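You operate a simulated robot arm through the tools that you are given. There is no shell and no other tool.

The job below is to be done with a simulated robot arm. You get a single attempt, and the scene is never put back.

Task
Rub the haze off the steel disc with the brown-knob block and paste.
Fine: put the block back and shut the dish lid. Set down upright: brown-knob block. Where these are worked on the way, their far stop is far enough and under half their travel is too little: dish lid. What is to be rubbed or washed off counts as gone when no trace of it is left.

Only the result counts: the job must be done as asked and must still hold three seconds after the hand-in. Knocking over, shifting, dropping, spilling or breaking anything else fails it. A push-on lid holds only when it is set on centred and level and pressed home; a screw cap is set on level and turned clockwise until tight.

Robot
A 7-joint arm with a two-finger gripper, fixed in place. Base frame: the origin is at the foot of the arm, x ahead of it, y to its left, z up; the work surface is at about z = 86. Readings come in cm, rad, newtons and seconds.
With the tool pointing down near the work surface it reaches from about 34 to 72 cm from the base axis. Its first joint turns from -1.152 to 1.152 rad. Payload 2.45 kg.
The TCP is the grasp point between the finger pads, 2.6 cm short of the fingertips. In the tool frame z runs along the fingers and y along their closing line. The gripper opens to 9.6 cm. The gripper's body begins 6.9 cm behind the TCP.
Orientation is that of the tool frame in the base frame, as a unit quaternion [x, y, z, w]. With the fingers straight down and closing along the base's y, the tool's x points along the base's -x, its y along +y and its z along -z.

Tools
- The arm moves only by the tool apply_moves. Its arguments are lists of equal length, an entry for each row: "turn": the turn, a rotation vector about the base's x, y, z in degrees, a list of three; "delta_pos": the shift along the base's x, y, z in cm, a list of three; "gripper": the opening, from 0 (shut) to 1 (fully open). In form: {"turn": [[ax, ay, az], ...], "delta_pos": [[x, y, z], ...], "gripper": [gripper, ...]}. A call has 1 to 20 rows; each row shifts and turns the commanded pose from where the row before left it. Rows are played at 5 a second. More than 5 cm and 0.15 rad between two rows, or a gripper value outside its range, and nothing of the call is played. Where a pose cannot be reached the arm comes as near as it can. A force on the tool above 90 N (or 10 N above the force at the start of the call, whichever is more), or a blocked arm, ends the call early, and 0.2 s more pass. Each finger halts on what it meets, pressing with about 39 N; the grip force reading is that of the motor and also rises with nothing between the fingers. The clock runs only during rows and for 0.2 s after the last one: add rows that do not move to give the fingers time. The reply holds the time, the measured pose of the TCP, the force on the tool along the base axes, the opening and the grip force, in the units named above and with some noise, with the torque about the TCP (base axes, N m) and any sound that the robot's microphone picked up.
- Cameras (640 x 400 px; columns grow to the right, rows downward): "scene" is fixed at [18.21, -40.65, 142.7]; the picture's right is [0.60, -0.80, 0.00], its down [-0.43, -0.32, -0.84] and it looks along [0.68, 0.51, -0.54] (base axes); focal length 312 px, centre (320, 200). "wrist" rides on the gripper at [8.2, 0.3, -9.8] in the tool frame; the picture's right is [-0.04, 1.00, 0.00], its down [-0.73, -0.03, -0.68] and it looks along [-0.68, -0.03, 0.73] (tool axes); focal length 256 px, centre (320, 200). There is no depth. A picture from a camera that has moved, and an enlarged one, comes with that camera's place and axes in the base frame and with its lens.
- camera(camera): a new picture of that camera. It takes no simulated time.
- close_up(camera, box): a new picture of the part [left, top, right, bottom] of that camera's present view, enlarged. It takes no simulated time.
- close_job(): hands the job in; it is judged then, once.

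Nothing tells you positions but the pictures and the camera data. Unless the task says otherwise, let go and move clear before handing in.

The tools are called after "Request:" by a JSON object that holds its "method" and its "body". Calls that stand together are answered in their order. apply_moves: Moves the arm, as the interface text tells. Its arguments: {"type":"object","properties":{"turn":{"type":"array","items":{"type":"array","items":{"type":"number"}}},"delta_pos":{"type":"array","items":{"type":"array","items":{"type":"number"}}},"gripper":{"type":"array","items":{"type":"number"}}},"required":["turn","delta_pos","gripper"]} The other tools are called the same way: camera (camera) takes a picture; close_up (camera, box) takes an enlarged picture of a part of a camera's view; close_job () hands the job in.

At the start:

```text
t: 0.0
tcp_pos: [50.05, -1.94, 124.17]
tool_rot: [0.0, 1.0, 0.0, 0.0]
wrist_force: [0.7, 0.8, -0.6]
moment: [0.02, -0.03, 0.01]
width: 9.6
gripper_force: 0.1
```

scene: 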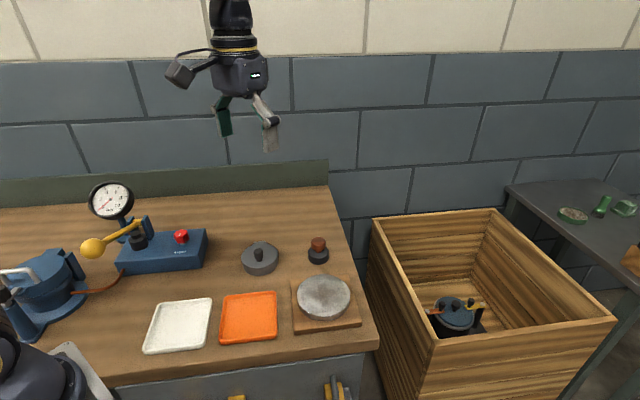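
wrist: 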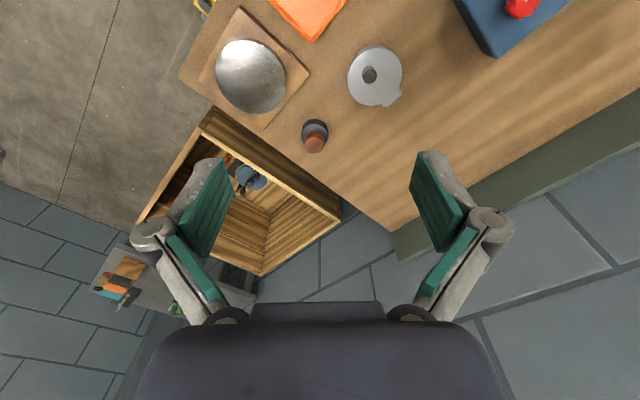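

I see a workbench with a steel disc on a wooden board, a grey lidded dish, and a small block with a brown knob. I'll take close-ups first so I can work out where each one is.

Request:
{"method": "close_up", "body": {"camera": "scene", "box": [220, 220, 380, 340]}}

Request:
{"method": "close_up", "body": {"camera": "wrist", "box": [180, 0, 440, 170]}}

Request:
{"method": "close_up", "body": {"camera": "scene", "box": [0, 160, 240, 400]}}

```text
3.33 times, centred on (300, 280) of scene
camera zoom: at [18.21, -40.65, 142.7], right [0.6, -0.8, 0.0], down [-0.43, -0.32, -0.84], along [0.68, 0.51, -0.54], focal length 1041 px, centre (387, -67)
```

zoom: 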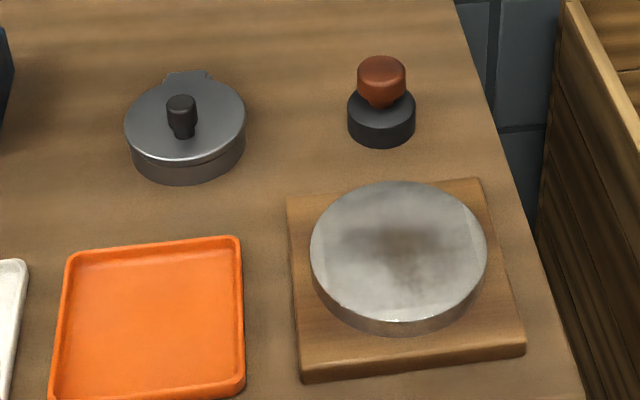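

```text
2.35 times, centred on (310, 85) of wrist
camera zoom: at [41.87, -1.5, 134.01], right [0.04, 1.0, 0.0], down [0.73, -0.03, 0.68], along [0.68, -0.03, -0.73], focal length 602 px, centre (344, 471)
```

zoom: 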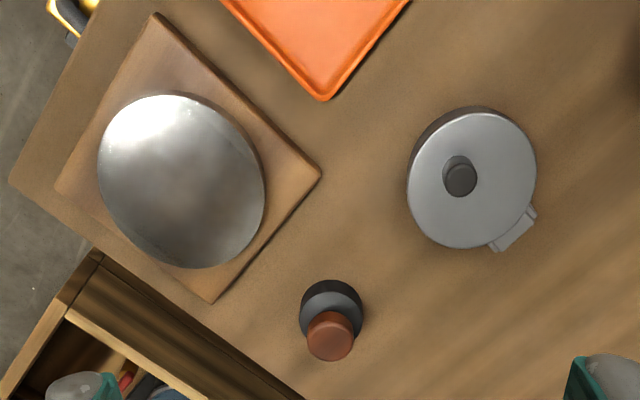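

```text
1.67 times, centred on (120, 280) of scene
camera zoom: at [18.21, -40.65, 142.7], right [0.6, -0.8, 0.0], down [-0.43, -0.32, -0.84], along [0.68, 0.51, -0.54], focal length 520 px, centre (653, 67)
```

zoom: 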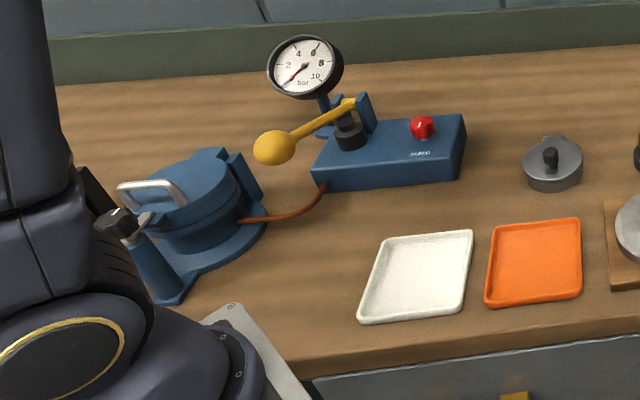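

The block is at about (66.6, -3.7) and the disc's top centre at about (55.5, -13.5, 89). The hinged dish is near (55.7, 6.3), with its hinge on the +x+y side. I'll bring the wrist camera closer to the dish, turned 45°, to see how the hinge and knob are laid out.

Request:
{"method": "apply_moves", "body": {"turn": [[0, 0, 7.5], [0, 0, 7.5], [0, 0, 7.5], [0, 0, 7.5], [0, 0, 7.5], [0, 0, 7.5], [0, 0, 0]], "delta_pos": [[0.5, 0.9, -3], [0.5, 0.9, -3], [0.5, 0.9, -3], [0.5, 0.9, -3], [0.5, 0.9, -3], [0.5, 0.9, -3], [0, 0, 0]], "gripper": [1, 1, 1, 1, 1, 1, 1]}}

Request:
{"method": "camera", "body": {"camera": "wrist"}}

Request:
{"method": "camera", "body": {"camera": "scene"}}

```text
t: 1.6
tcp_pos: [53.06, 3.37, 106.12]
tool_rot: [-0.383, 0.924, 0.0, 0.001]
wrist_force: [-0.6, -0.7, -0.8]
moment: [0.0, -0.03, -0.02]
width: 9.64
gripper_force: 0.0
```

```text
taken
camera wrist: at [47.07, -1.96, 115.96], right [-0.68, 0.73, 0.0], down [0.54, 0.5, 0.68], along [0.5, 0.46, -0.73], focal length 256 px, centre (320, 200)
```

wrist: 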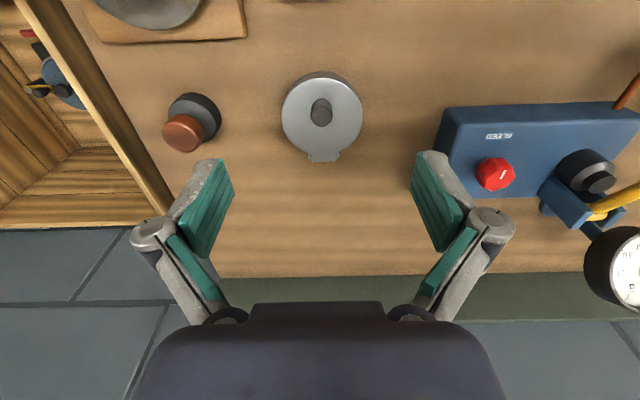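

```text
taken
```

scene: 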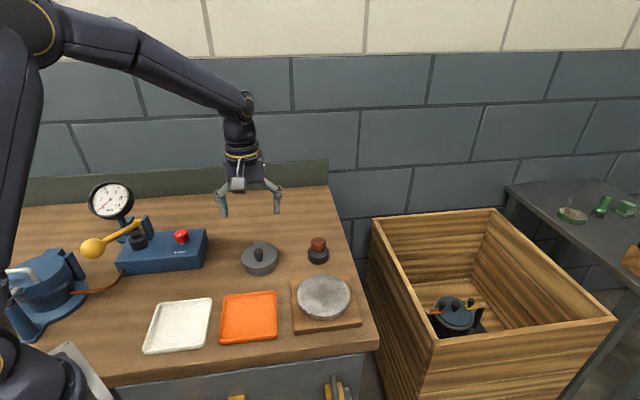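

Request:
{"method": "close_up", "body": {"camera": "wrist", "box": [140, 50, 380, 200]}}

Request:
{"method": "close_up", "body": {"camera": "scene", "box": [230, 225, 294, 285]}}

Request:
{"method": "close_up", "body": {"camera": "scene", "box": [290, 225, 370, 335]}}

```text
2.67 times, centred on (260, 125) of wrist
camera zoom: at [47.07, -1.96, 115.96], right [-0.68, 0.73, 0.0], down [0.54, 0.5, 0.68], along [0.5, 0.46, -0.73], focal length 683 px, centre (480, 400)
```

zoom: 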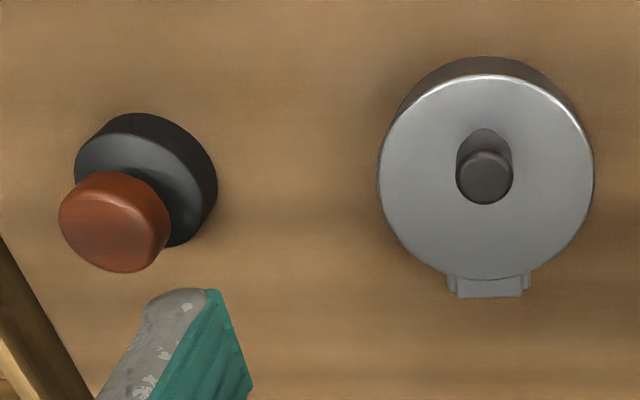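

```text
6.67 times, centred on (262, 255) of scene
camera zoom: at [18.22, -40.65, 142.7], right [0.6, -0.8, 0.0], down [-0.43, -0.32, -0.84], along [0.68, 0.51, -0.54], focal length 2081 px, centre (707, -167)
```

zoom: 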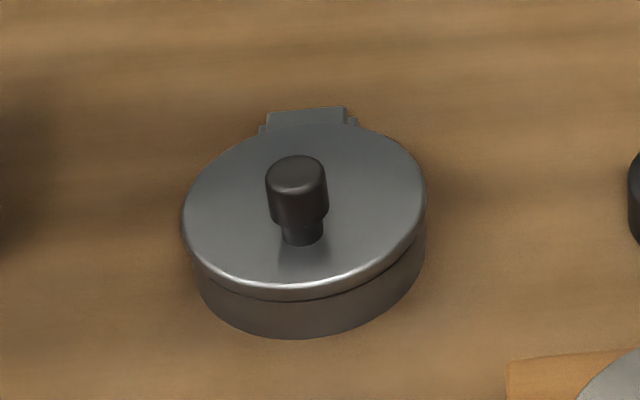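

```text
3.64 times, centred on (330, 280) of scene
camera zoom: at [18.22, -40.65, 142.7], right [0.6, -0.8, 0.0], down [-0.43, -0.32, -0.84], along [0.68, 0.51, -0.54], focal length 1135 px, centre (284, -91)
```

zoom: 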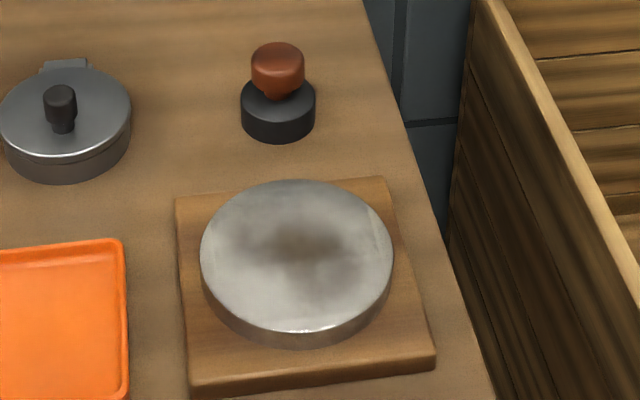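

The lid is hinged at about (60, 10.5) with a small dark knob near (55.5, 6). I'll tilt the tool back 25°, come in over the knob, and check the alignment before gripping it.

Request:
{"method": "apply_moves", "body": {"turn": [[3.54, -3.54, 0], [3.54, -3.54, 0], [3.54, -3.54, 0], [3.54, -3.54, 0], [3.54, -3.54, 0], [0, 0, 0], [0, 0, 0]], "delta_pos": [[0.1, 0.14, -1.9], [0.1, 0.14, -1.9], [0.1, 0.14, -1.9], [0.1, 0.14, -1.9], [0.1, 0.14, -1.9], [0, 0, 0], [0, 0, 0]], "gripper": [0.8, 0.6, 0.5, 0.5, 0.5, 0.5, 0.5]}}

Request:
{"method": "camera", "body": {"camera": "wrist"}}

Request:
{"method": "close_up", "body": {"camera": "scene", "box": [200, 170, 320, 290]}}

```text
t: 3.2
tcp_pos: [53.62, 4.09, 96.82]
tool_rot: [-0.373, 0.902, 0.083, 0.2]
wrist_force: [0.5, -0.4, 0.8]
moment: [-0.03, 0.0, 0.02]
width: 4.8
gripper_force: 0.1
```

```text
taken
camera wrist: at [45.24, -3.79, 102.24], right [-0.68, 0.73, 0.02], down [0.29, 0.25, 0.93], along [0.67, 0.64, -0.38], focal length 256 px, centre (320, 200)
```

wrist: 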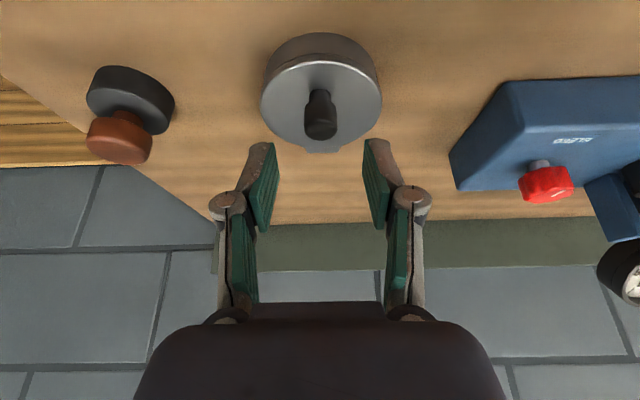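

```text
3.33 times, centred on (260, 230) of scene
camera zoom: at [18.21, -40.65, 142.7], right [0.6, -0.8, 0.0], down [-0.43, -0.32, -0.84], along [0.68, 0.51, -0.54], focal length 1041 px, centre (520, 100)
```

zoom: 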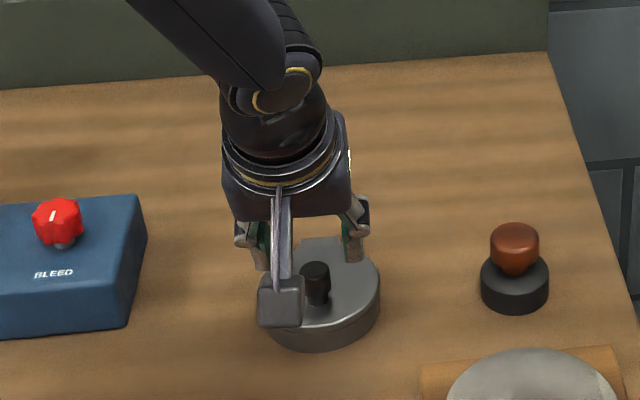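

The knob is centred between the fingers, so I'll go down along the finger axis and grip it.

Request:
{"method": "apply_moves", "body": {"turn": [[0, 0, 0], [0, 0, 0], [0, 0, 0], [0, 0, 0], [0, 0, 0]], "delta_pos": [[0.36, 0.38, -1.25], [0.36, 0.38, -1.25], [0.36, 0.38, -1.25], [0.36, 0.38, -1.1], [0, 0, 0]], "gripper": [0.5, 0.5, 0.5, 0.5, 0.5]}}

Request:
{"method": "camera", "body": {"camera": "wrist"}}

Request:
{"method": "close_up", "body": {"camera": "scene", "box": [220, 190, 300, 290]}}

```text
t: 4.4
tcp_pos: [55.19, 5.51, 91.79]
tool_rot: [-0.373, 0.902, 0.083, 0.2]
wrist_force: [-0.4, 0.6, 0.4]
moment: [-0.02, -0.04, -0.01]
width: 4.81
gripper_force: 0.0
```

```text
taken
camera wrist: at [46.72, -2.31, 97.25], right [-0.68, 0.73, 0.02], down [0.29, 0.25, 0.93], along [0.67, 0.63, -0.38], focal length 256 px, centre (320, 200)
```

wrist: 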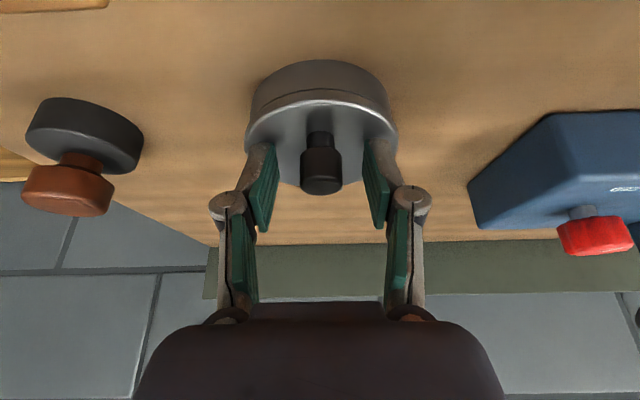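

```text
4.00 times, centred on (260, 240) of scene
camera zoom: at [18.22, -40.65, 142.7], right [0.6, -0.8, 0.0], down [-0.43, -0.32, -0.84], along [0.68, 0.51, -0.54], focal length 1249 px, centre (560, 40)
```

zoom: 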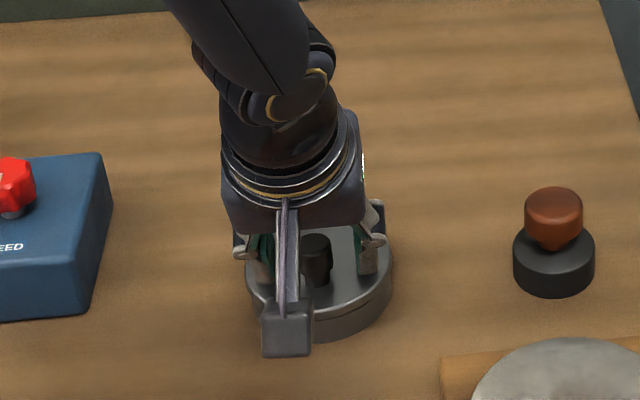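

The pads straddle the knob head, so I'll close on it.

Request:
{"method": "apply_moves", "body": {"turn": [[0, 0, 0], [0, 0, 0], [0, 0, 0], [0, 0, 0], [0, 0, 0]], "delta_pos": [[0, 0, 0], [0, 0, 0], [0, 0, 0], [0, 0, 0], [0, 0, 0]], "gripper": [0.35, 0.25, 0.15, 0.1, 0.1]}}

Request:
{"method": "close_up", "body": {"camera": "wrist", "box": [200, 40, 440, 240]}}

```text
t: 5.6
tcp_pos: [55.03, 5.63, 91.83]
tool_rot: [-0.374, 0.902, 0.084, 0.2]
wrist_force: [-2.6, 2.9, 0.5]
moment: [0.05, 0.03, 0.01]
width: 2.04
gripper_force: 45.0
```

```text
2.00 times, centred on (320, 140) of wrist
camera zoom: at [46.68, -2.28, 97.27], right [-0.68, 0.73, 0.02], down [0.29, 0.25, 0.93], along [0.67, 0.64, -0.38], focal length 512 px, centre (320, 320)
```

zoom: 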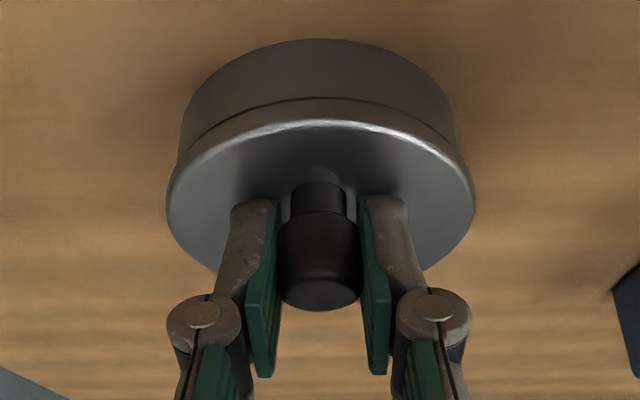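

The knob is held firmly at 2.04 cm. I'll start opening the lid along its hinge arc in small steps and watch the forces.

Request:
{"method": "apply_moves", "body": {"turn": [[-3.54, 3.54, 0], [-3.54, 3.54, 0], [0, 0, 0]], "delta_pos": [[0.258, 0.258, 0.57], [0.292, 0.292, 0.533], [0, 0, 0]], "gripper": [0.1, 0.1, 0.1]}}

Request:
{"method": "close_up", "body": {"camera": "scene", "box": [220, 190, 300, 290]}}

Request:
{"method": "camera", "body": {"camera": "wrist"}}

```text
t: 6.4
tcp_pos: [55.58, 6.01, 92.98]
tool_rot: [-0.38, 0.916, 0.05, 0.121]
wrist_force: [-11.2, -6.2, 11.7]
moment: [0.28, -0.18, 0.04]
width: 2.03
gripper_force: 44.4
```

```text
4.00 times, centred on (260, 240) of scene
camera zoom: at [18.16, -40.67, 142.7], right [0.6, -0.8, 0.0], down [-0.43, -0.32, -0.84], along [0.68, 0.51, -0.54], focal length 1249 px, centre (560, 40)
```

zoom: 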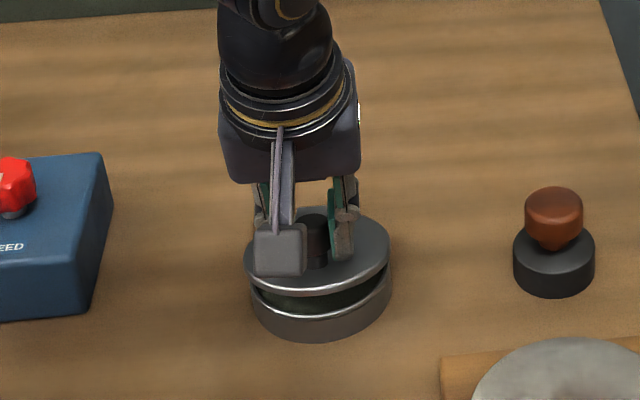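

```text
taken
camera wrist: at [47.95, -0.99, 100.37], right [-0.68, 0.73, 0.01], down [0.4, 0.36, 0.85], along [0.62, 0.58, -0.53], focal length 256 px, centre (320, 200)
```

wrist: 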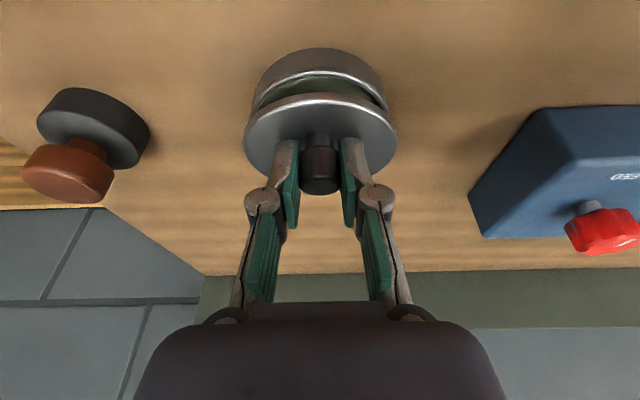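

The lid is opening on its hinge, but the tool feels a radial push of about 17 N, so my arc radius is a bit too small. I'll ease outward to relieve it.

Request:
{"method": "apply_moves", "body": {"turn": [[0, 0, 0], [0, 0, 0]], "delta_pos": [[-0.11, -0.11, 0.15], [0, 0, 0]], "gripper": [0.1, 0.1]}}

```text
t: 7.0
tcp_pos: [55.63, 6.1, 93.08]
tool_rot: [-0.379, 0.916, 0.051, 0.122]
wrist_force: [13.2, 3.5, -18.9]
moment: [-0.6, 0.43, 0.01]
width: 2.05
gripper_force: 45.0
```

Request:
{"method": "apply_moves", "body": {"turn": [[0, 0, 0], [-3.54, 3.54, 0], [-3.54, 3.54, 0], [0, 0, 0]], "delta_pos": [[0.08, 0.08, -0.06], [0.313, 0.313, 0.545], [0.345, 0.345, 0.505], [0, 0, 0]], "gripper": [0.1, 0.1, 0.1, 0.1]}}

```text
t: 8.0
tcp_pos: [56.24, 6.68, 94.15]
tool_rot: [-0.383, 0.923, 0.016, 0.039]
wrist_force: [-9.9, -9.9, 9.4]
moment: [-0.22, 0.25, 0.04]
width: 2.08
gripper_force: 45.0
```

Request:
{"method": "apply_moves", "body": {"turn": [[0, 0, 0], [-3.54, 3.54, 0], [-3.54, 3.54, 0], [0, 0, 0]], "delta_pos": [[-0.044, -0.044, 0.066], [0.363, 0.363, 0.501], [0.392, 0.392, 0.453], [0, 0, 0]], "gripper": [0.1, 0.1, 0.1, 0.1]}}

```text
t: 9.0
tcp_pos: [56.94, 7.53, 95.0]
tool_rot: [-0.382, 0.923, -0.018, -0.04]
wrist_force: [10.6, -10.7, -20.2]
moment: [-0.79, 0.51, 0.13]
width: 2.05
gripper_force: 45.2
```

Request:
{"method": "apply_moves", "body": {"turn": [[0, 0, 0], [-3.54, 3.54, 0], [-3.54, 3.54, 0], [0, 0, 0]], "delta_pos": [[0.07, -0.01, -0.05], [0.422, 0.422, 0.382], [0.444, 0.444, 0.329], [0, 0, 0]], "gripper": [0.1, 0.1, 0.1, 0.1]}}

Request:
{"method": "close_up", "body": {"camera": "scene", "box": [220, 190, 300, 290]}}

Request:
{"method": "camera", "body": {"camera": "wrist"}}

```text
t: 10.0
tcp_pos: [57.84, 8.28, 95.85]
tool_rot: [-0.379, 0.916, -0.051, -0.121]
wrist_force: [6.3, -13.5, -7.0]
moment: [-0.56, 0.28, 0.2]
width: 2.02
gripper_force: 44.8
```

```text
4.00 times, centred on (260, 240) of scene
camera zoom: at [18.25, -40.69, 142.69], right [0.6, -0.8, 0.0], down [-0.43, -0.32, -0.84], along [0.68, 0.51, -0.54], focal length 1249 px, centre (560, 40)
```

zoom: 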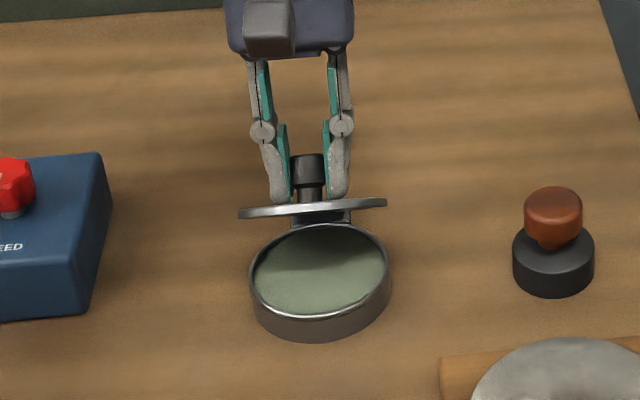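

```text
taken
camera wrist: at [53.8, 4.89, 107.34], right [-0.68, 0.73, -0.01], down [0.65, 0.61, 0.46], along [0.35, 0.31, -0.89], focal length 256 px, centre (320, 200)
```

wrist: 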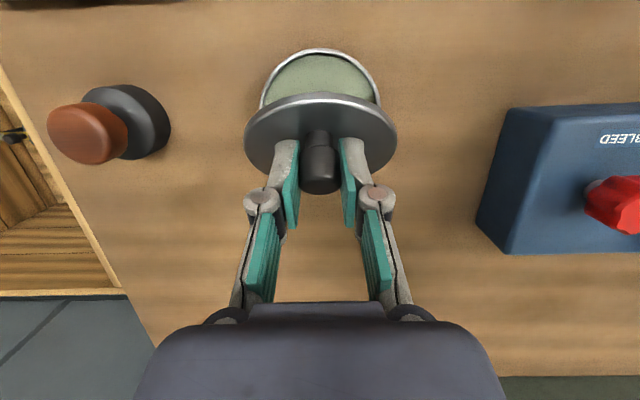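

The lid is 40° open and green paste is visible in the dish. I'll carry on opening it.

Request:
{"method": "apply_moves", "body": {"turn": [[0, 0, 0], [-3.54, 3.54, 0], [-3.54, 3.54, 0], [-3.54, 3.54, 0], [0, 0, 0]], "delta_pos": [[0.04, -0.05, 0], [0.463, 0.463, 0.273], [0.479, 0.479, 0.215], [0.489, 0.489, 0.155], [0, 0, 0]], "gripper": [0.1, 0.1, 0.1, 0.1, 0.1]}}

```text
t: 11.2
tcp_pos: [59.32, 9.75, 96.4]
tool_rot: [-0.369, 0.892, -0.1, -0.241]
wrist_force: [-2.7, -13.6, 3.8]
moment: [-0.73, 0.6, 0.09]
width: 2.05
gripper_force: 44.8
```

Request:
{"method": "apply_moves", "body": {"turn": [[-3.54, 3.54, 0], [-3.54, 3.54, 0], [-3.54, 3.54, 0], [0, 0, 0]], "delta_pos": [[0.518, 0.478, 0.12], [0.501, 0.501, 0.042], [0.501, 0.501, -0.02], [0, 0, 0]], "gripper": [0.1, 0.1, 0.1, 0.1]}}

Request:
{"method": "close_up", "body": {"camera": "scene", "box": [220, 170, 316, 290]}}

```text
t: 12.2
tcp_pos: [60.04, 10.49, 96.35]
tool_rot: [-0.359, 0.871, -0.129, -0.308]
wrist_force: [22.3, 0.7, -2.0]
moment: [0.78, -1.0, 0.29]
width: 2.07
gripper_force: 44.9
out of reach, approached as far as the arm can: row 2, 3
```

```text
3.33 times, centred on (268, 230) of scene
camera zoom: at [18.28, -40.65, 142.69], right [0.6, -0.8, 0.0], down [-0.43, -0.32, -0.84], along [0.68, 0.51, -0.54], focal length 1041 px, centre (493, 100)
```

zoom: 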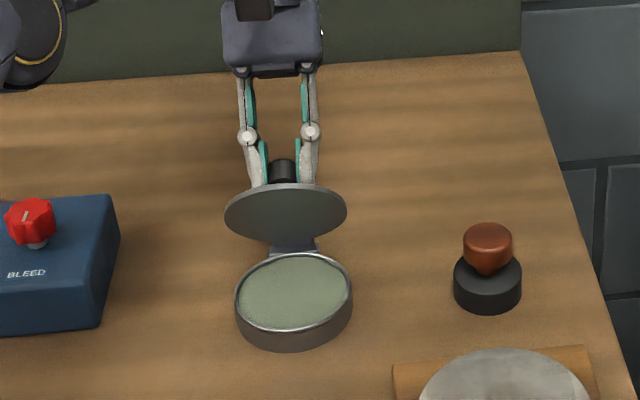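

The arm hits its reach limit at about 39° of tilt, with the lid roughly 64° open. I'll ease the tool upright while moving on along the arc, letting the knob pivot between the pads. The first row is small, to see where the commanded pose stands.

Request:
{"method": "apply_moves", "body": {"turn": [[4.24, -4.24, 0], [0, 0, 0]], "delta_pos": [[-0.2, -0.2, 0], [0, 0, 0]], "gripper": [0.1, 0.1]}}

```text
t: 12.8
tcp_pos: [59.47, 9.96, 96.4]
tool_rot: [-0.361, 0.885, -0.109, -0.271]
wrist_force: [-1.0, -17.8, -11.4]
moment: [-0.88, 0.74, 0.16]
width: 2.07
gripper_force: 45.5
```

Request:
{"method": "apply_moves", "body": {"turn": [[2.12, -2.12, 0], [2.12, -2.12, 0], [0, 0, 0]], "delta_pos": [[0.4, 0.36, 0.15], [0.4, 0.36, 0.1], [0, 0, 0]], "gripper": [0.1, 0.1, 0.1]}}

Request:
{"method": "close_up", "body": {"camera": "scene", "box": [220, 170, 316, 290]}}

```text
t: 13.6
tcp_pos: [60.47, 10.86, 96.85]
tool_rot: [-0.369, 0.899, -0.09, -0.219]
wrist_force: [-7.0, -15.9, 5.1]
moment: [-1.0, 0.94, 0.06]
width: 2.08
gripper_force: 44.8
```

```text
3.33 times, centred on (268, 230) of scene
camera zoom: at [18.19, -40.7, 142.69], right [0.6, -0.8, 0.0], down [-0.43, -0.32, -0.84], along [0.68, 0.51, -0.54], focal length 1041 px, centre (493, 100)
```

zoom: 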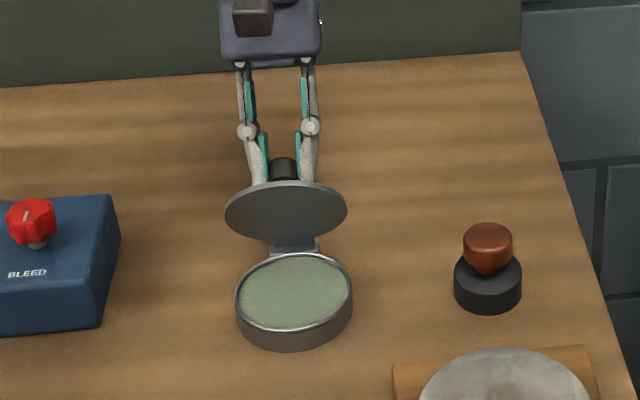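

Knob pivoting works and the lid is close to 68° open. I'll keep going along the arc.

Request:
{"method": "apply_moves", "body": {"turn": [[2.12, -2.12, 0], [2.12, -2.12, 0], [2.12, -2.12, 0], [0, 0, 0]], "delta_pos": [[0.4, 0.36, 0.08], [0.4, 0.36, 0.04], [0.39, 0.35, -0.04], [0, 0, 0]], "gripper": [0.1, 0.1, 0.1, 0.1]}}

Request:
{"method": "close_up", "body": {"camera": "scene", "box": [220, 170, 316, 290]}}

```text
t: 14.6
tcp_pos: [61.61, 12.04, 96.58]
tool_rot: [-0.375, 0.913, -0.06, -0.149]
wrist_force: [-3.9, -13.9, -13.0]
moment: [-0.53, 0.55, 0.1]
width: 1.94
gripper_force: 44.5
```

```text
3.33 times, centred on (268, 230) of scene
camera zoom: at [18.23, -40.69, 142.69], right [0.6, -0.8, 0.0], down [-0.43, -0.32, -0.84], along [0.68, 0.51, -0.54], focal length 1041 px, centre (493, 100)
```

zoom: 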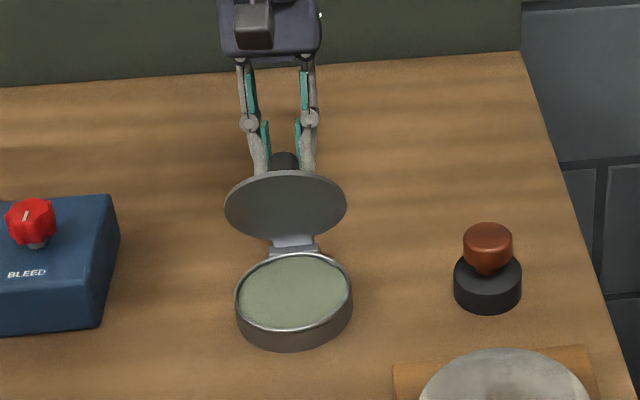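

Request:
{"method": "apply_moves", "body": {"turn": [[2.12, -2.12, 0], [2.12, -2.12, 0], [2.12, -2.12, 0], [0, 0, 0]], "delta_pos": [[0.38, 0.34, -0.1], [0.38, 0.34, -0.12], [0.38, 0.34, -0.14], [0, 0, 0]], "gripper": [0.1, 0.1, 0.1, 0.1]}}

Request:
{"method": "close_up", "body": {"camera": "scene", "box": [220, 170, 316, 290]}}

Request:
{"method": "camera", "body": {"camera": "wrist"}}

```text
t: 15.6
tcp_pos: [62.75, 12.99, 96.44]
tool_rot: [-0.379, 0.922, -0.03, -0.075]
wrist_force: [0.1, -0.2, -0.2]
moment: [0.0, -0.02, 0.03]
width: 0.98
gripper_force: 0.0
```

```text
3.33 times, centred on (268, 230) of scene
camera zoom: at [18.21, -40.65, 142.7], right [0.6, -0.8, 0.0], down [-0.43, -0.32, -0.84], along [0.68, 0.51, -0.54], focal length 1041 px, centre (493, 100)
```

zoom: 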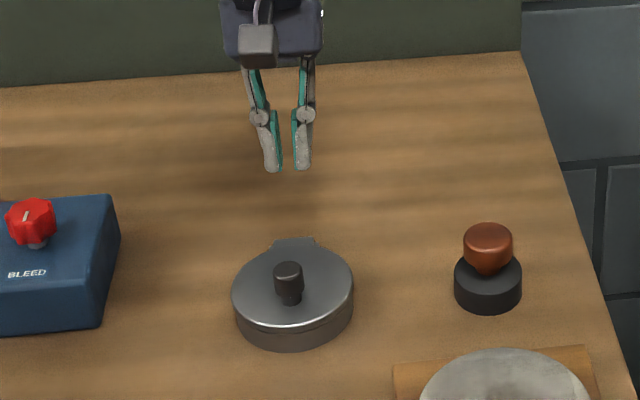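

```text
taken
camera wrist: at [57.98, 8.82, 107.46], right [-0.67, 0.74, 0.0], down [0.61, 0.56, 0.55], along [0.41, 0.37, -0.83], focal length 256 px, centre (320, 200)
```

wrist: 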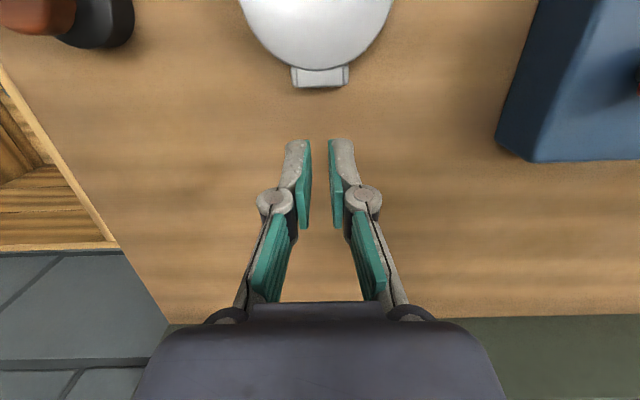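

The knob slipped out near 80° and the lid dropped shut; the dish hasn't moved. From the force data I put the hinge axis at about (60.27, 10.87, 88.5), running at roughly 43.5°. I'll try again with a deeper grip and more pre-tilt, starting with a move back above the knob.

Request:
{"method": "apply_moves", "body": {"turn": [[4.48, -4.48, 0], [4.48, -4.48, 0], [4.48, -4.48, 0], [4.48, -4.48, 0], [4.48, -4.48, 0], [4.48, -4.48, 0], [4.48, -4.48, 0], [0, 0, 0]], "delta_pos": [[-1.41, -1.356, 2], [-1.41, -1.356, 2], [-1.41, -1.356, 0], [-1.41, -1.356, 0], [-1.41, -1.356, -1.5], [-1.41, -1.356, -1.6], [-1.41, -1.356, -1.74], [0, 0, 0]], "gripper": [0.3, 0.5, 0.5, 0.5, 0.5, 0.5, 0.5, 0.5]}}

Request:
{"method": "camera", "body": {"camera": "wrist"}}

Request:
{"method": "close_up", "body": {"camera": "scene", "box": [220, 170, 316, 290]}}

```text
t: 17.4
tcp_pos: [53.11, 3.55, 95.53]
tool_rot: [-0.364, 0.881, 0.117, 0.278]
wrist_force: [-0.5, 0.6, 0.6]
moment: [0.01, -0.02, 0.0]
width: 4.81
gripper_force: 0.2
```

```text
taken
camera wrist: at [44.13, -4.84, 98.87], right [-0.68, 0.73, 0.03], down [0.17, 0.13, 0.98], along [0.71, 0.67, -0.21], focal length 256 px, centre (320, 200)
```

wrist: 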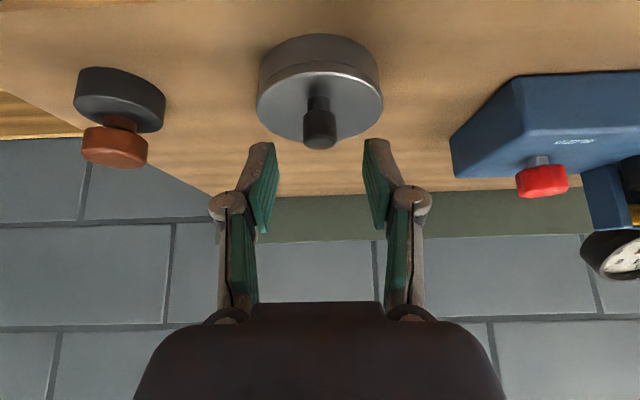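

```text
3.33 times, centred on (268, 230) of scene
camera zoom: at [18.21, -40.66, 142.7], right [0.6, -0.8, 0.0], down [-0.43, -0.32, -0.84], along [0.68, 0.51, -0.54], focal length 1041 px, centre (493, 100)
```

zoom: 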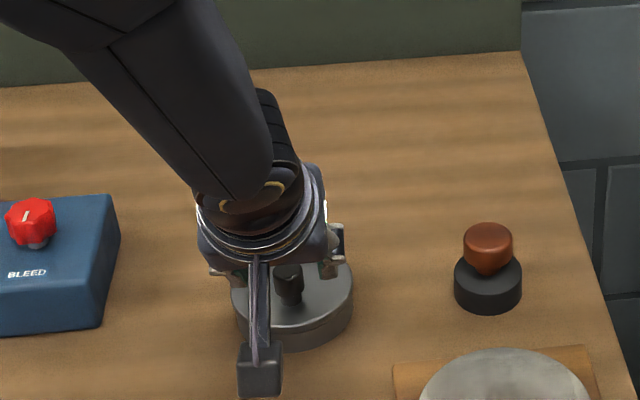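

Request:
{"method": "apply_moves", "body": {"turn": [[0, 0, 0], [0, 0, 0], [0, 0, 0], [0, 0, 0], [0, 0, 0]], "delta_pos": [[0.46, 0.49, -1.05], [0.45, 0.49, -1.0], [0.45, 0.49, -1.0], [0.45, 0.49, -0.95], [0, 0, 0]], "gripper": [0.5, 0.5, 0.5, 0.5, 0.5]}}

Request:
{"method": "camera", "body": {"camera": "wrist"}}

```text
t: 18.6
tcp_pos: [54.92, 5.65, 91.66]
tool_rot: [-0.363, 0.882, 0.118, 0.277]
wrist_force: [-1.3, -0.1, 4.3]
moment: [-0.14, -0.08, -0.04]
width: 4.87
gripper_force: 0.5
```

```text
taken
camera wrist: at [45.85, -2.81, 94.97], right [-0.68, 0.73, 0.03], down [0.17, 0.13, 0.98], along [0.71, 0.67, -0.21], focal length 256 px, centre (320, 200)
```

wrist: 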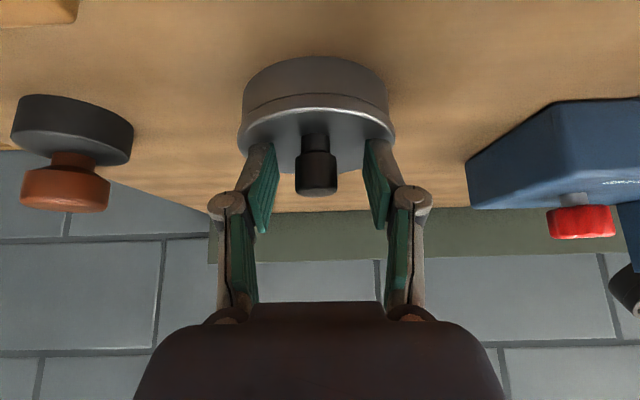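

A fingertip is just touching the lid, and the knob is slightly left of centre. I'll raise and shift a little, then close.

Request:
{"method": "apply_moves", "body": {"turn": [[0, 0, 0], [0, 0, 0], [0, 0, 0], [0, 0, 0], [0, 0, 0], [0, 0, 0]], "delta_pos": [[0.1, -0.1, 0.12], [0, 0, 0], [0, 0, 0], [0, 0, 0], [0, 0, 0], [0, 0, 0]], "gripper": [0.5, 0.35, 0.25, 0.15, 0.1, 0.1]}}

Request:
{"method": "close_up", "body": {"camera": "wrist", "box": [200, 40, 440, 240]}}

```text
t: 20.0
tcp_pos: [54.9, 5.44, 91.84]
tool_rot: [-0.363, 0.882, 0.116, 0.277]
wrist_force: [3.6, -3.9, 1.2]
moment: [-0.02, -0.09, -0.01]
width: 2.04
gripper_force: 45.1
```

```text
2.00 times, centred on (320, 140) of wrist
camera zoom: at [45.92, -3.0, 95.14], right [-0.68, 0.73, 0.03], down [0.17, 0.13, 0.98], along [0.71, 0.67, -0.21], focal length 512 px, centre (320, 320)
```

zoom: 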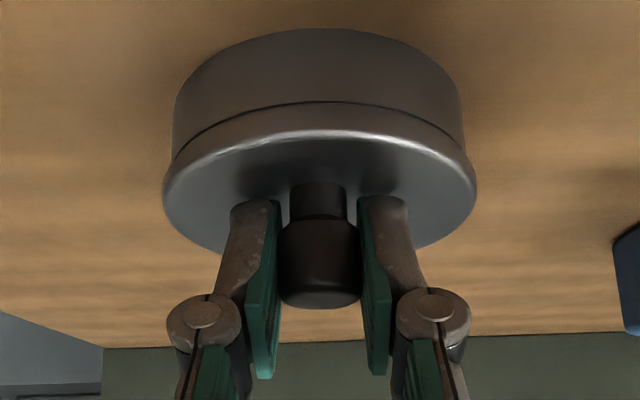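

Request:
{"method": "apply_moves", "body": {"turn": [[-3.44, 3.63, 0], [-3.44, 3.63, 0], [-3.44, 3.63, 0], [-3.44, 3.63, 0], [0, 0, 0]], "delta_pos": [[0.231, 0.22, 0.654], [0.271, 0.258, 0.624], [0.31, 0.295, 0.589], [0.346, 0.329, 0.55], [0, 0, 0]], "gripper": [0.1, 0.1, 0.1, 0.1, 0.1]}}

```text
t: 21.2
tcp_pos: [55.93, 6.4, 94.05]
tool_rot: [-0.376, 0.918, 0.055, 0.117]
wrist_force: [9.3, -8.8, -1.6]
moment: [-0.18, -0.14, 0.02]
width: 2.05
gripper_force: 44.4
```

Request:
{"method": "apply_moves", "body": {"turn": [[-3.54, 3.54, 0], [-3.54, 3.54, 0], [-3.54, 3.54, 0], [-3.54, 3.54, 0], [0, 0, 0]], "delta_pos": [[0.419, 0.32, 0.506], [0.411, 0.389, 0.458], [0.437, 0.415, 0.408], [0.462, 0.438, 0.353], [0, 0, 0]], "gripper": [0.1, 0.1, 0.1, 0.1, 0.1]}}

```text
t: 22.4
tcp_pos: [57.55, 8.08, 95.81]
tool_rot: [-0.377, 0.925, -0.013, -0.046]
wrist_force: [3.5, -16.8, -3.7]
moment: [-0.74, 0.46, 0.13]
width: 2.05
gripper_force: 44.4
```

Request:
{"method": "apply_moves", "body": {"turn": [[-4.1, 4.1, 0], [-4.1, 4.1, 0], [-3.54, 3.54, 0], [-3.54, 3.54, 0], [0, 0, 0]], "delta_pos": [[0.53, 0.4, 0.296], [0.499, 0.463, 0.237], [0.512, 0.486, 0.176], [0.521, 0.495, 0.114], [0, 0, 0]], "gripper": [0.1, 0.1, 0.1, 0.1, 0.1]}}

Request:
{"method": "close_up", "body": {"camera": "scene", "box": [220, 170, 316, 290]}}

```text
t: 23.6
tcp_pos: [59.51, 10.12, 96.74]
tool_rot: [-0.368, 0.901, -0.082, -0.216]
wrist_force: [-6.6, 1.7, -3.8]
moment: [-0.12, 0.3, -0.07]
width: 2.06
gripper_force: 45.0
```

```text
3.33 times, centred on (268, 230) of scene
camera zoom: at [18.21, -40.64, 142.71], right [0.6, -0.8, 0.0], down [-0.43, -0.32, -0.84], along [0.68, 0.51, -0.54], focal length 1041 px, centre (493, 100)
```

zoom: 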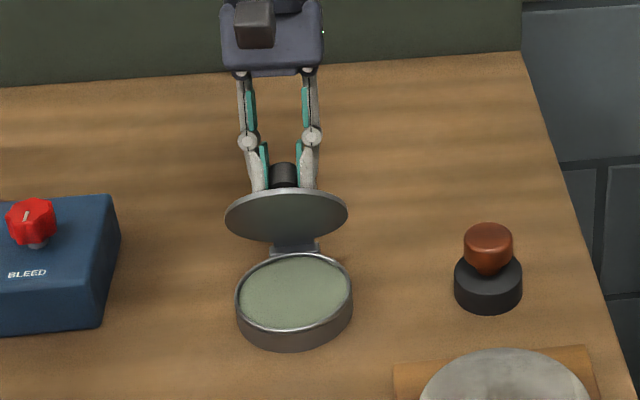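

Forces are low and the lid is about 61° open. I'll go on along the arc and let the knob start to pivot in the pads.

Request:
{"method": "apply_moves", "body": {"turn": [[-3.54, 3.54, 0], [-0.92, 0.92, 0], [1.41, -1.41, 0], [0, 0, 0]], "delta_pos": [[0.526, 0.5, 0.05], [0.471, 0.451, 0.03], [0.423, 0.405, 0.0], [0, 0, 0]], "gripper": [0.1, 0.1, 0.1, 0.1]}}

Request:
{"method": "close_up", "body": {"camera": "scene", "box": [220, 170, 316, 290]}}

```text
t: 24.6
tcp_pos: [60.88, 11.4, 96.74]
tool_rot: [-0.364, 0.891, -0.097, -0.253]
wrist_force: [-29.4, 7.2, -1.0]
moment: [-0.71, 1.06, -0.36]
width: 2.07
gripper_force: 45.1
```

```text
3.33 times, centred on (268, 230) of scene
camera zoom: at [18.14, -40.63, 142.72], right [0.6, -0.8, 0.0], down [-0.43, -0.32, -0.84], along [0.68, 0.51, -0.54], focal length 1041 px, centre (493, 100)
```

zoom: 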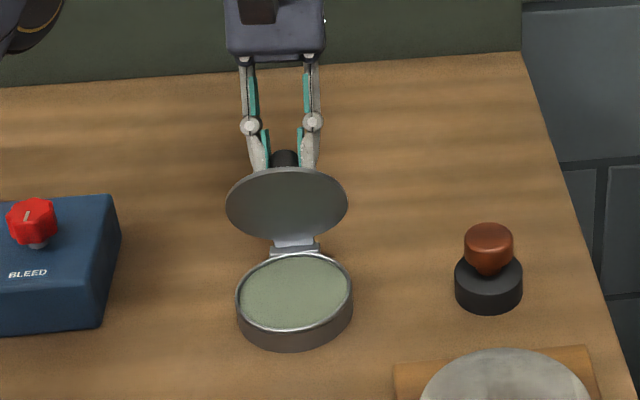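

Request:
{"method": "apply_moves", "body": {"turn": [[1.41, -1.41, 0], [1.41, -1.41, 0], [1.41, -1.41, 0], [0, 0, 0]], "delta_pos": [[0.35, 0.47, -0.03], [0.4, 0.42, -0.08], [0.395, 0.41, -0.14], [0, 0, 0]], "gripper": [0.1, 0.1, 0.1, 0.1]}}

Request:
{"method": "close_up", "body": {"camera": "scene", "box": [220, 170, 316, 290]}}

Request:
{"method": "camera", "body": {"camera": "wrist"}}

```text
t: 25.6
tcp_pos: [62.12, 12.66, 96.58]
tool_rot: [-0.368, 0.904, -0.078, -0.204]
wrist_force: [-22.3, 4.0, 2.5]
moment: [-0.65, 0.91, -0.25]
width: 1.99
gripper_force: 45.0
```

```text
3.33 times, centred on (268, 230) of scene
camera zoom: at [18.15, -40.64, 142.72], right [0.6, -0.8, 0.0], down [-0.43, -0.32, -0.84], along [0.68, 0.51, -0.54], focal length 1041 px, centre (493, 100)
```

zoom: 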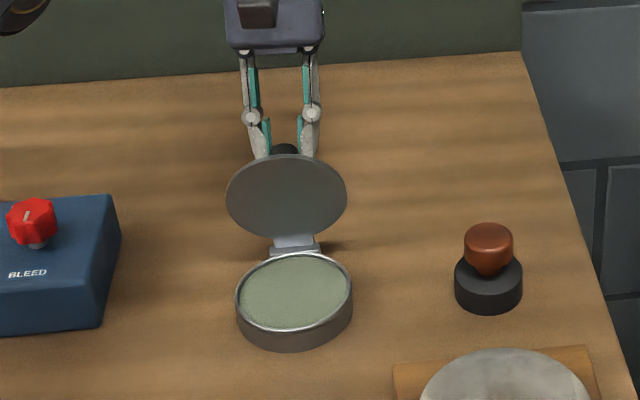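

```text
taken
camera wrist: at [59.72, 10.63, 108.91], right [-0.67, 0.74, -0.01], down [0.71, 0.64, 0.3], along [0.23, 0.2, -0.95], focal length 256 px, centre (320, 200)
```

wrist: 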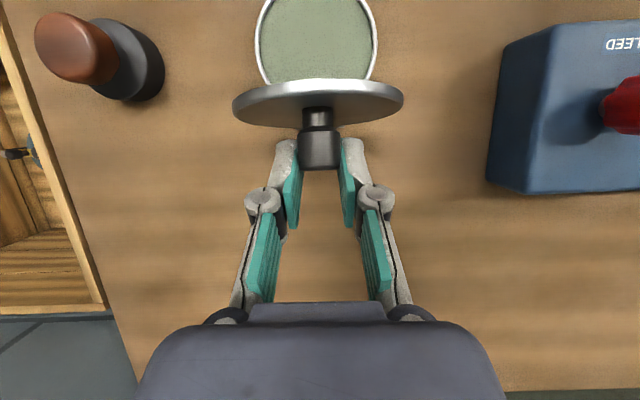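

The lid is at about 80–85°, close to tipping over, and the knob is near the edge of the pads. A brisk pull along the opening direction should carry it past its balance point to the stop.

Request:
{"method": "apply_moves", "body": {"turn": [[1.0, -1.0, 0], [5.2, -5.2, 0], [5.2, -5.2, 0], [0, 0, 0]], "delta_pos": [[0.93, 0.9, -0.12], [2.2, 2.1, -0.15], [1.2, 1.1, 0.3], [0, 0, 0]], "gripper": [0.1, 0.1, 0.1, 0.1]}}

Request:
{"method": "close_up", "body": {"camera": "scene", "box": [220, 170, 316, 290]}}

Request:
{"method": "camera", "body": {"camera": "wrist"}}

```text
t: 26.6
tcp_pos: [67.26, 17.07, 96.46]
tool_rot: [-0.377, 0.923, -0.025, -0.073]
wrist_force: [0.1, -0.1, 0.9]
moment: [-0.01, 0.0, -0.03]
width: 0.97
gripper_force: 0.1
out of reach, approached as far as the arm can: row 3
```

```text
3.33 times, centred on (268, 230) of scene
camera zoom: at [18.21, -40.65, 142.7], right [0.6, -0.8, 0.0], down [-0.43, -0.32, -0.84], along [0.68, 0.51, -0.54], focal length 1041 px, centre (493, 100)
```

zoom: 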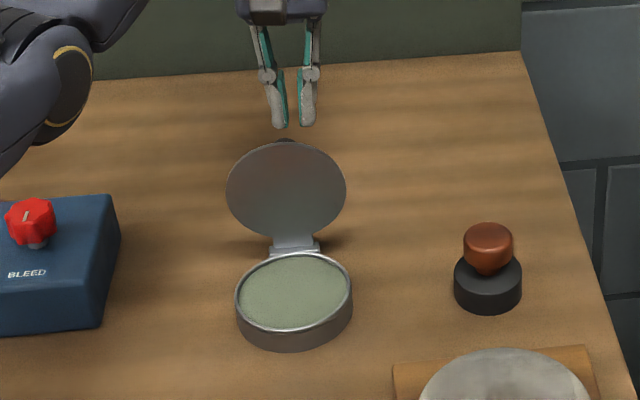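

```text
taken
camera wrist: at [62.47, 12.72, 107.53], right [-0.67, 0.74, 0.01], down [0.62, 0.55, 0.56], along [0.41, 0.38, -0.83], focal length 256 px, centre (320, 200)
```

wrist: 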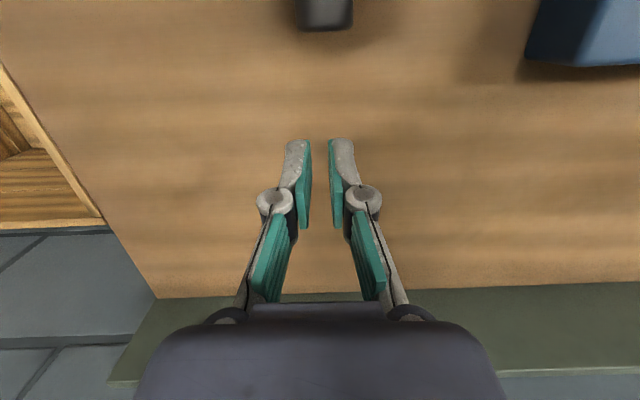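

The lid now stands open past vertical. I'll rise clear and move over the brown-knob block.

Request:
{"method": "apply_moves", "body": {"turn": [[3.1, -3.1, 0], [3.1, -3.1, 0], [0, 0, 0], [0, 0, 0], [0, 0, 0], [0, 0, 0], [0, 0, 0], [0, 0, 0], [0, 0, 0], [0, 0, 0]], "delta_pos": [[-0.5, -0.5, 3], [-0.5, -0.5, 3], [0, 0, 3], [0, 0, 2], [0, -3.3, 0], [0, -3.3, 0], [0, -3.3, 0], [0, -3.3, 0], [0, -3.3, 0], [0, -3.3, 0]], "gripper": [0.1, 0.2, 0.4, 0.6, 0.6, 0.6, 0.6, 0.6, 0.6, 0.6]}}

Request:
{"method": "camera", "body": {"camera": "scene"}}

Request:
{"method": "camera", "body": {"camera": "wrist"}}

```text
t: 28.8
tcp_pos: [70.46, -3.13, 108.48]
tool_rot: [-0.379, 0.925, 0.006, -0.005]
wrist_force: [-1.4, -0.4, 0.9]
moment: [0.04, 0.02, -0.01]
width: 5.74
gripper_force: 0.1
out of reach, approached as far as the arm can: row 1, 2, 3, 4, 5, 6, 8
```

```text
taken
```

scene: 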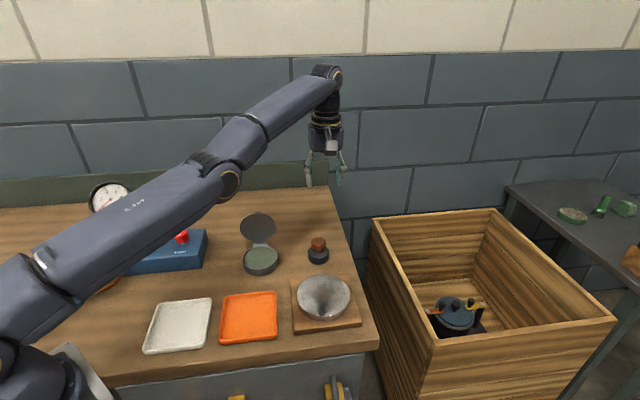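

```text
taken
camera wrist: at [64.41, -8.55, 118.39], right [-0.67, 0.74, 0.01], down [0.55, 0.49, 0.68], along [0.49, 0.46, -0.74], focal length 256 px, centre (320, 200)
```

wrist: 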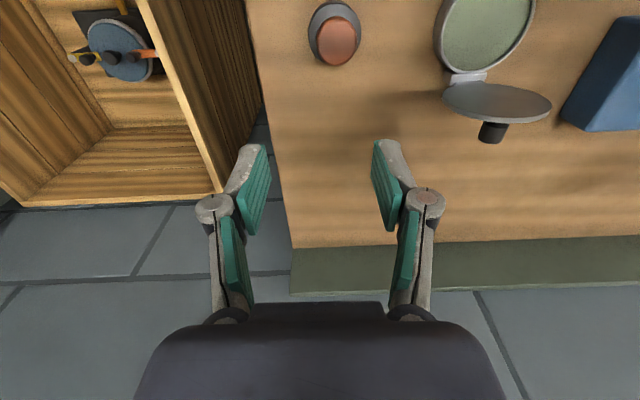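

The lid is holding open. I'll centre above the block at about (66.9, -3.75) and check the alignment.

Request:
{"method": "apply_moves", "body": {"turn": [[-0.41, -0.79, 0.47], [0, 0, 0], [0, 0, 0], [0, 0, 0]], "delta_pos": [[-1.8, -0.3, -3], [-1.76, -0.32, -3], [0, 0, -2.5], [0, 0, 0]], "gripper": [0.6, 0.6, 0.6, 0.6]}}

Request:
{"method": "camera", "body": {"camera": "wrist"}}

Request:
{"method": "close_up", "body": {"camera": "scene", "box": [270, 170, 366, 290]}}

```text
t: 29.8
tcp_pos: [72.26, -4.15, 101.11]
tool_rot: [-0.382, 0.924, 0.0, 0.001]
wrist_force: [-0.6, 0.5, -0.2]
moment: [0.01, -0.03, 0.01]
width: 5.76
gripper_force: 0.1
out of reach, approached as far as the arm can: row 1, 2
```

```text
taken
camera wrist: at [66.21, -9.59, 110.91], right [-0.68, 0.74, 0.0], down [0.54, 0.5, 0.68], along [0.5, 0.46, -0.73], focal length 256 px, centre (320, 200)
```

wrist: 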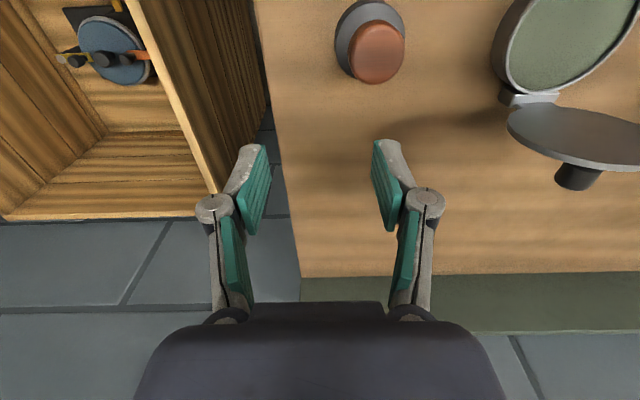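

```text
3.33 times, centred on (318, 230) of scene
camera zoom: at [18.21, -40.65, 142.7], right [0.6, -0.8, 0.0], down [-0.43, -0.32, -0.84], along [0.68, 0.51, -0.54], focal length 1041 px, centre (327, 100)
```

zoom: 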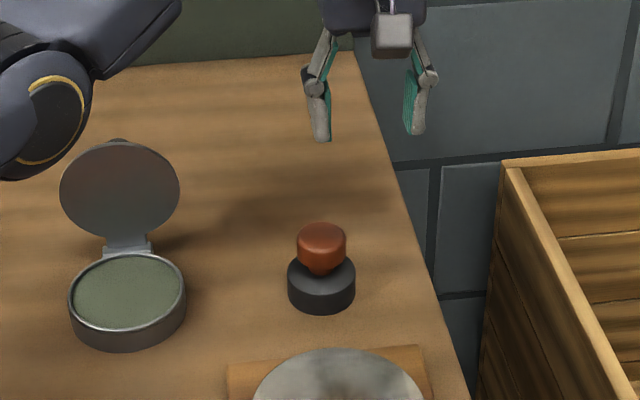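

Request:
{"method": "apply_moves", "body": {"turn": [[0, 0, 0], [0, 0, 0], [0, 0, 0]], "delta_pos": [[-2.7, 0.15, -1.0], [-2.7, 0.12, -1.0], [0, 0, 0]], "gripper": [0.6, 0.6, 0.6]}}

Request:
{"method": "camera", "body": {"camera": "wrist"}}

Request:
{"method": "close_up", "body": {"camera": "scene", "box": [270, 190, 366, 290]}}

```text
t: 30.6
tcp_pos: [72.42, -4.32, 99.7]
tool_rot: [-0.383, 0.924, -0.001, 0.002]
wrist_force: [0.4, 0.5, -0.6]
moment: [0.02, -0.01, 0.0]
width: 5.76
gripper_force: 0.1
out of reach, approached as far as the arm can: row 1, 2
```

```text
taken
camera wrist: at [66.38, -9.69, 109.72], right [-0.68, 0.74, 0.0], down [0.54, 0.5, 0.68], along [0.5, 0.46, -0.73], focal length 256 px, centre (320, 200)
```

wrist: 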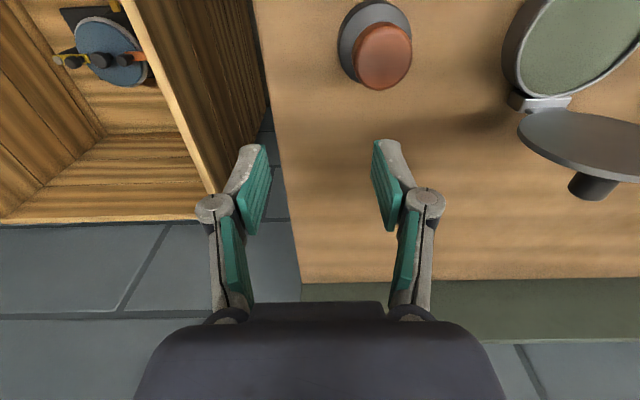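

```text
4.00 times, centred on (318, 240) of scene
camera zoom: at [18.21, -40.65, 142.7], right [0.6, -0.8, 0.0], down [-0.43, -0.32, -0.84], along [0.68, 0.51, -0.54], focal length 1249 px, centre (328, 40)
```

zoom: 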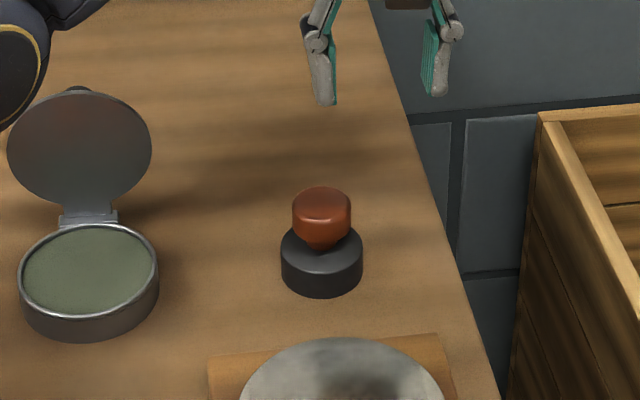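

The arm isn't following the inward x moves; it looks stuck near a stretched or limit configuration. I'll try one larger inward step by itself, with some height gain.

Request:
{"method": "apply_moves", "body": {"turn": [[0, 0, 0], [0, 0, 0]], "delta_pos": [[-3, 0, 3], [0, 0, 0]], "gripper": [0.6, 0.6]}}

Request:
{"method": "camera", "body": {"camera": "scene"}}

```text
t: 31.2
tcp_pos: [71.7, -4.17, 103.74]
tool_rot: [-0.382, 0.924, 0.001, 0.002]
wrist_force: [0.7, 0.1, 0.9]
moment: [0.03, 0.0, 0.01]
width: 5.76
gripper_force: 0.1
out of reach, approached as far as the arm can: row 1
```

```text
taken
```

scene: 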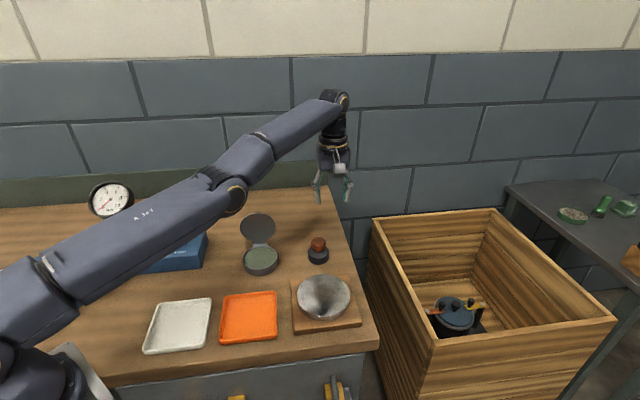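

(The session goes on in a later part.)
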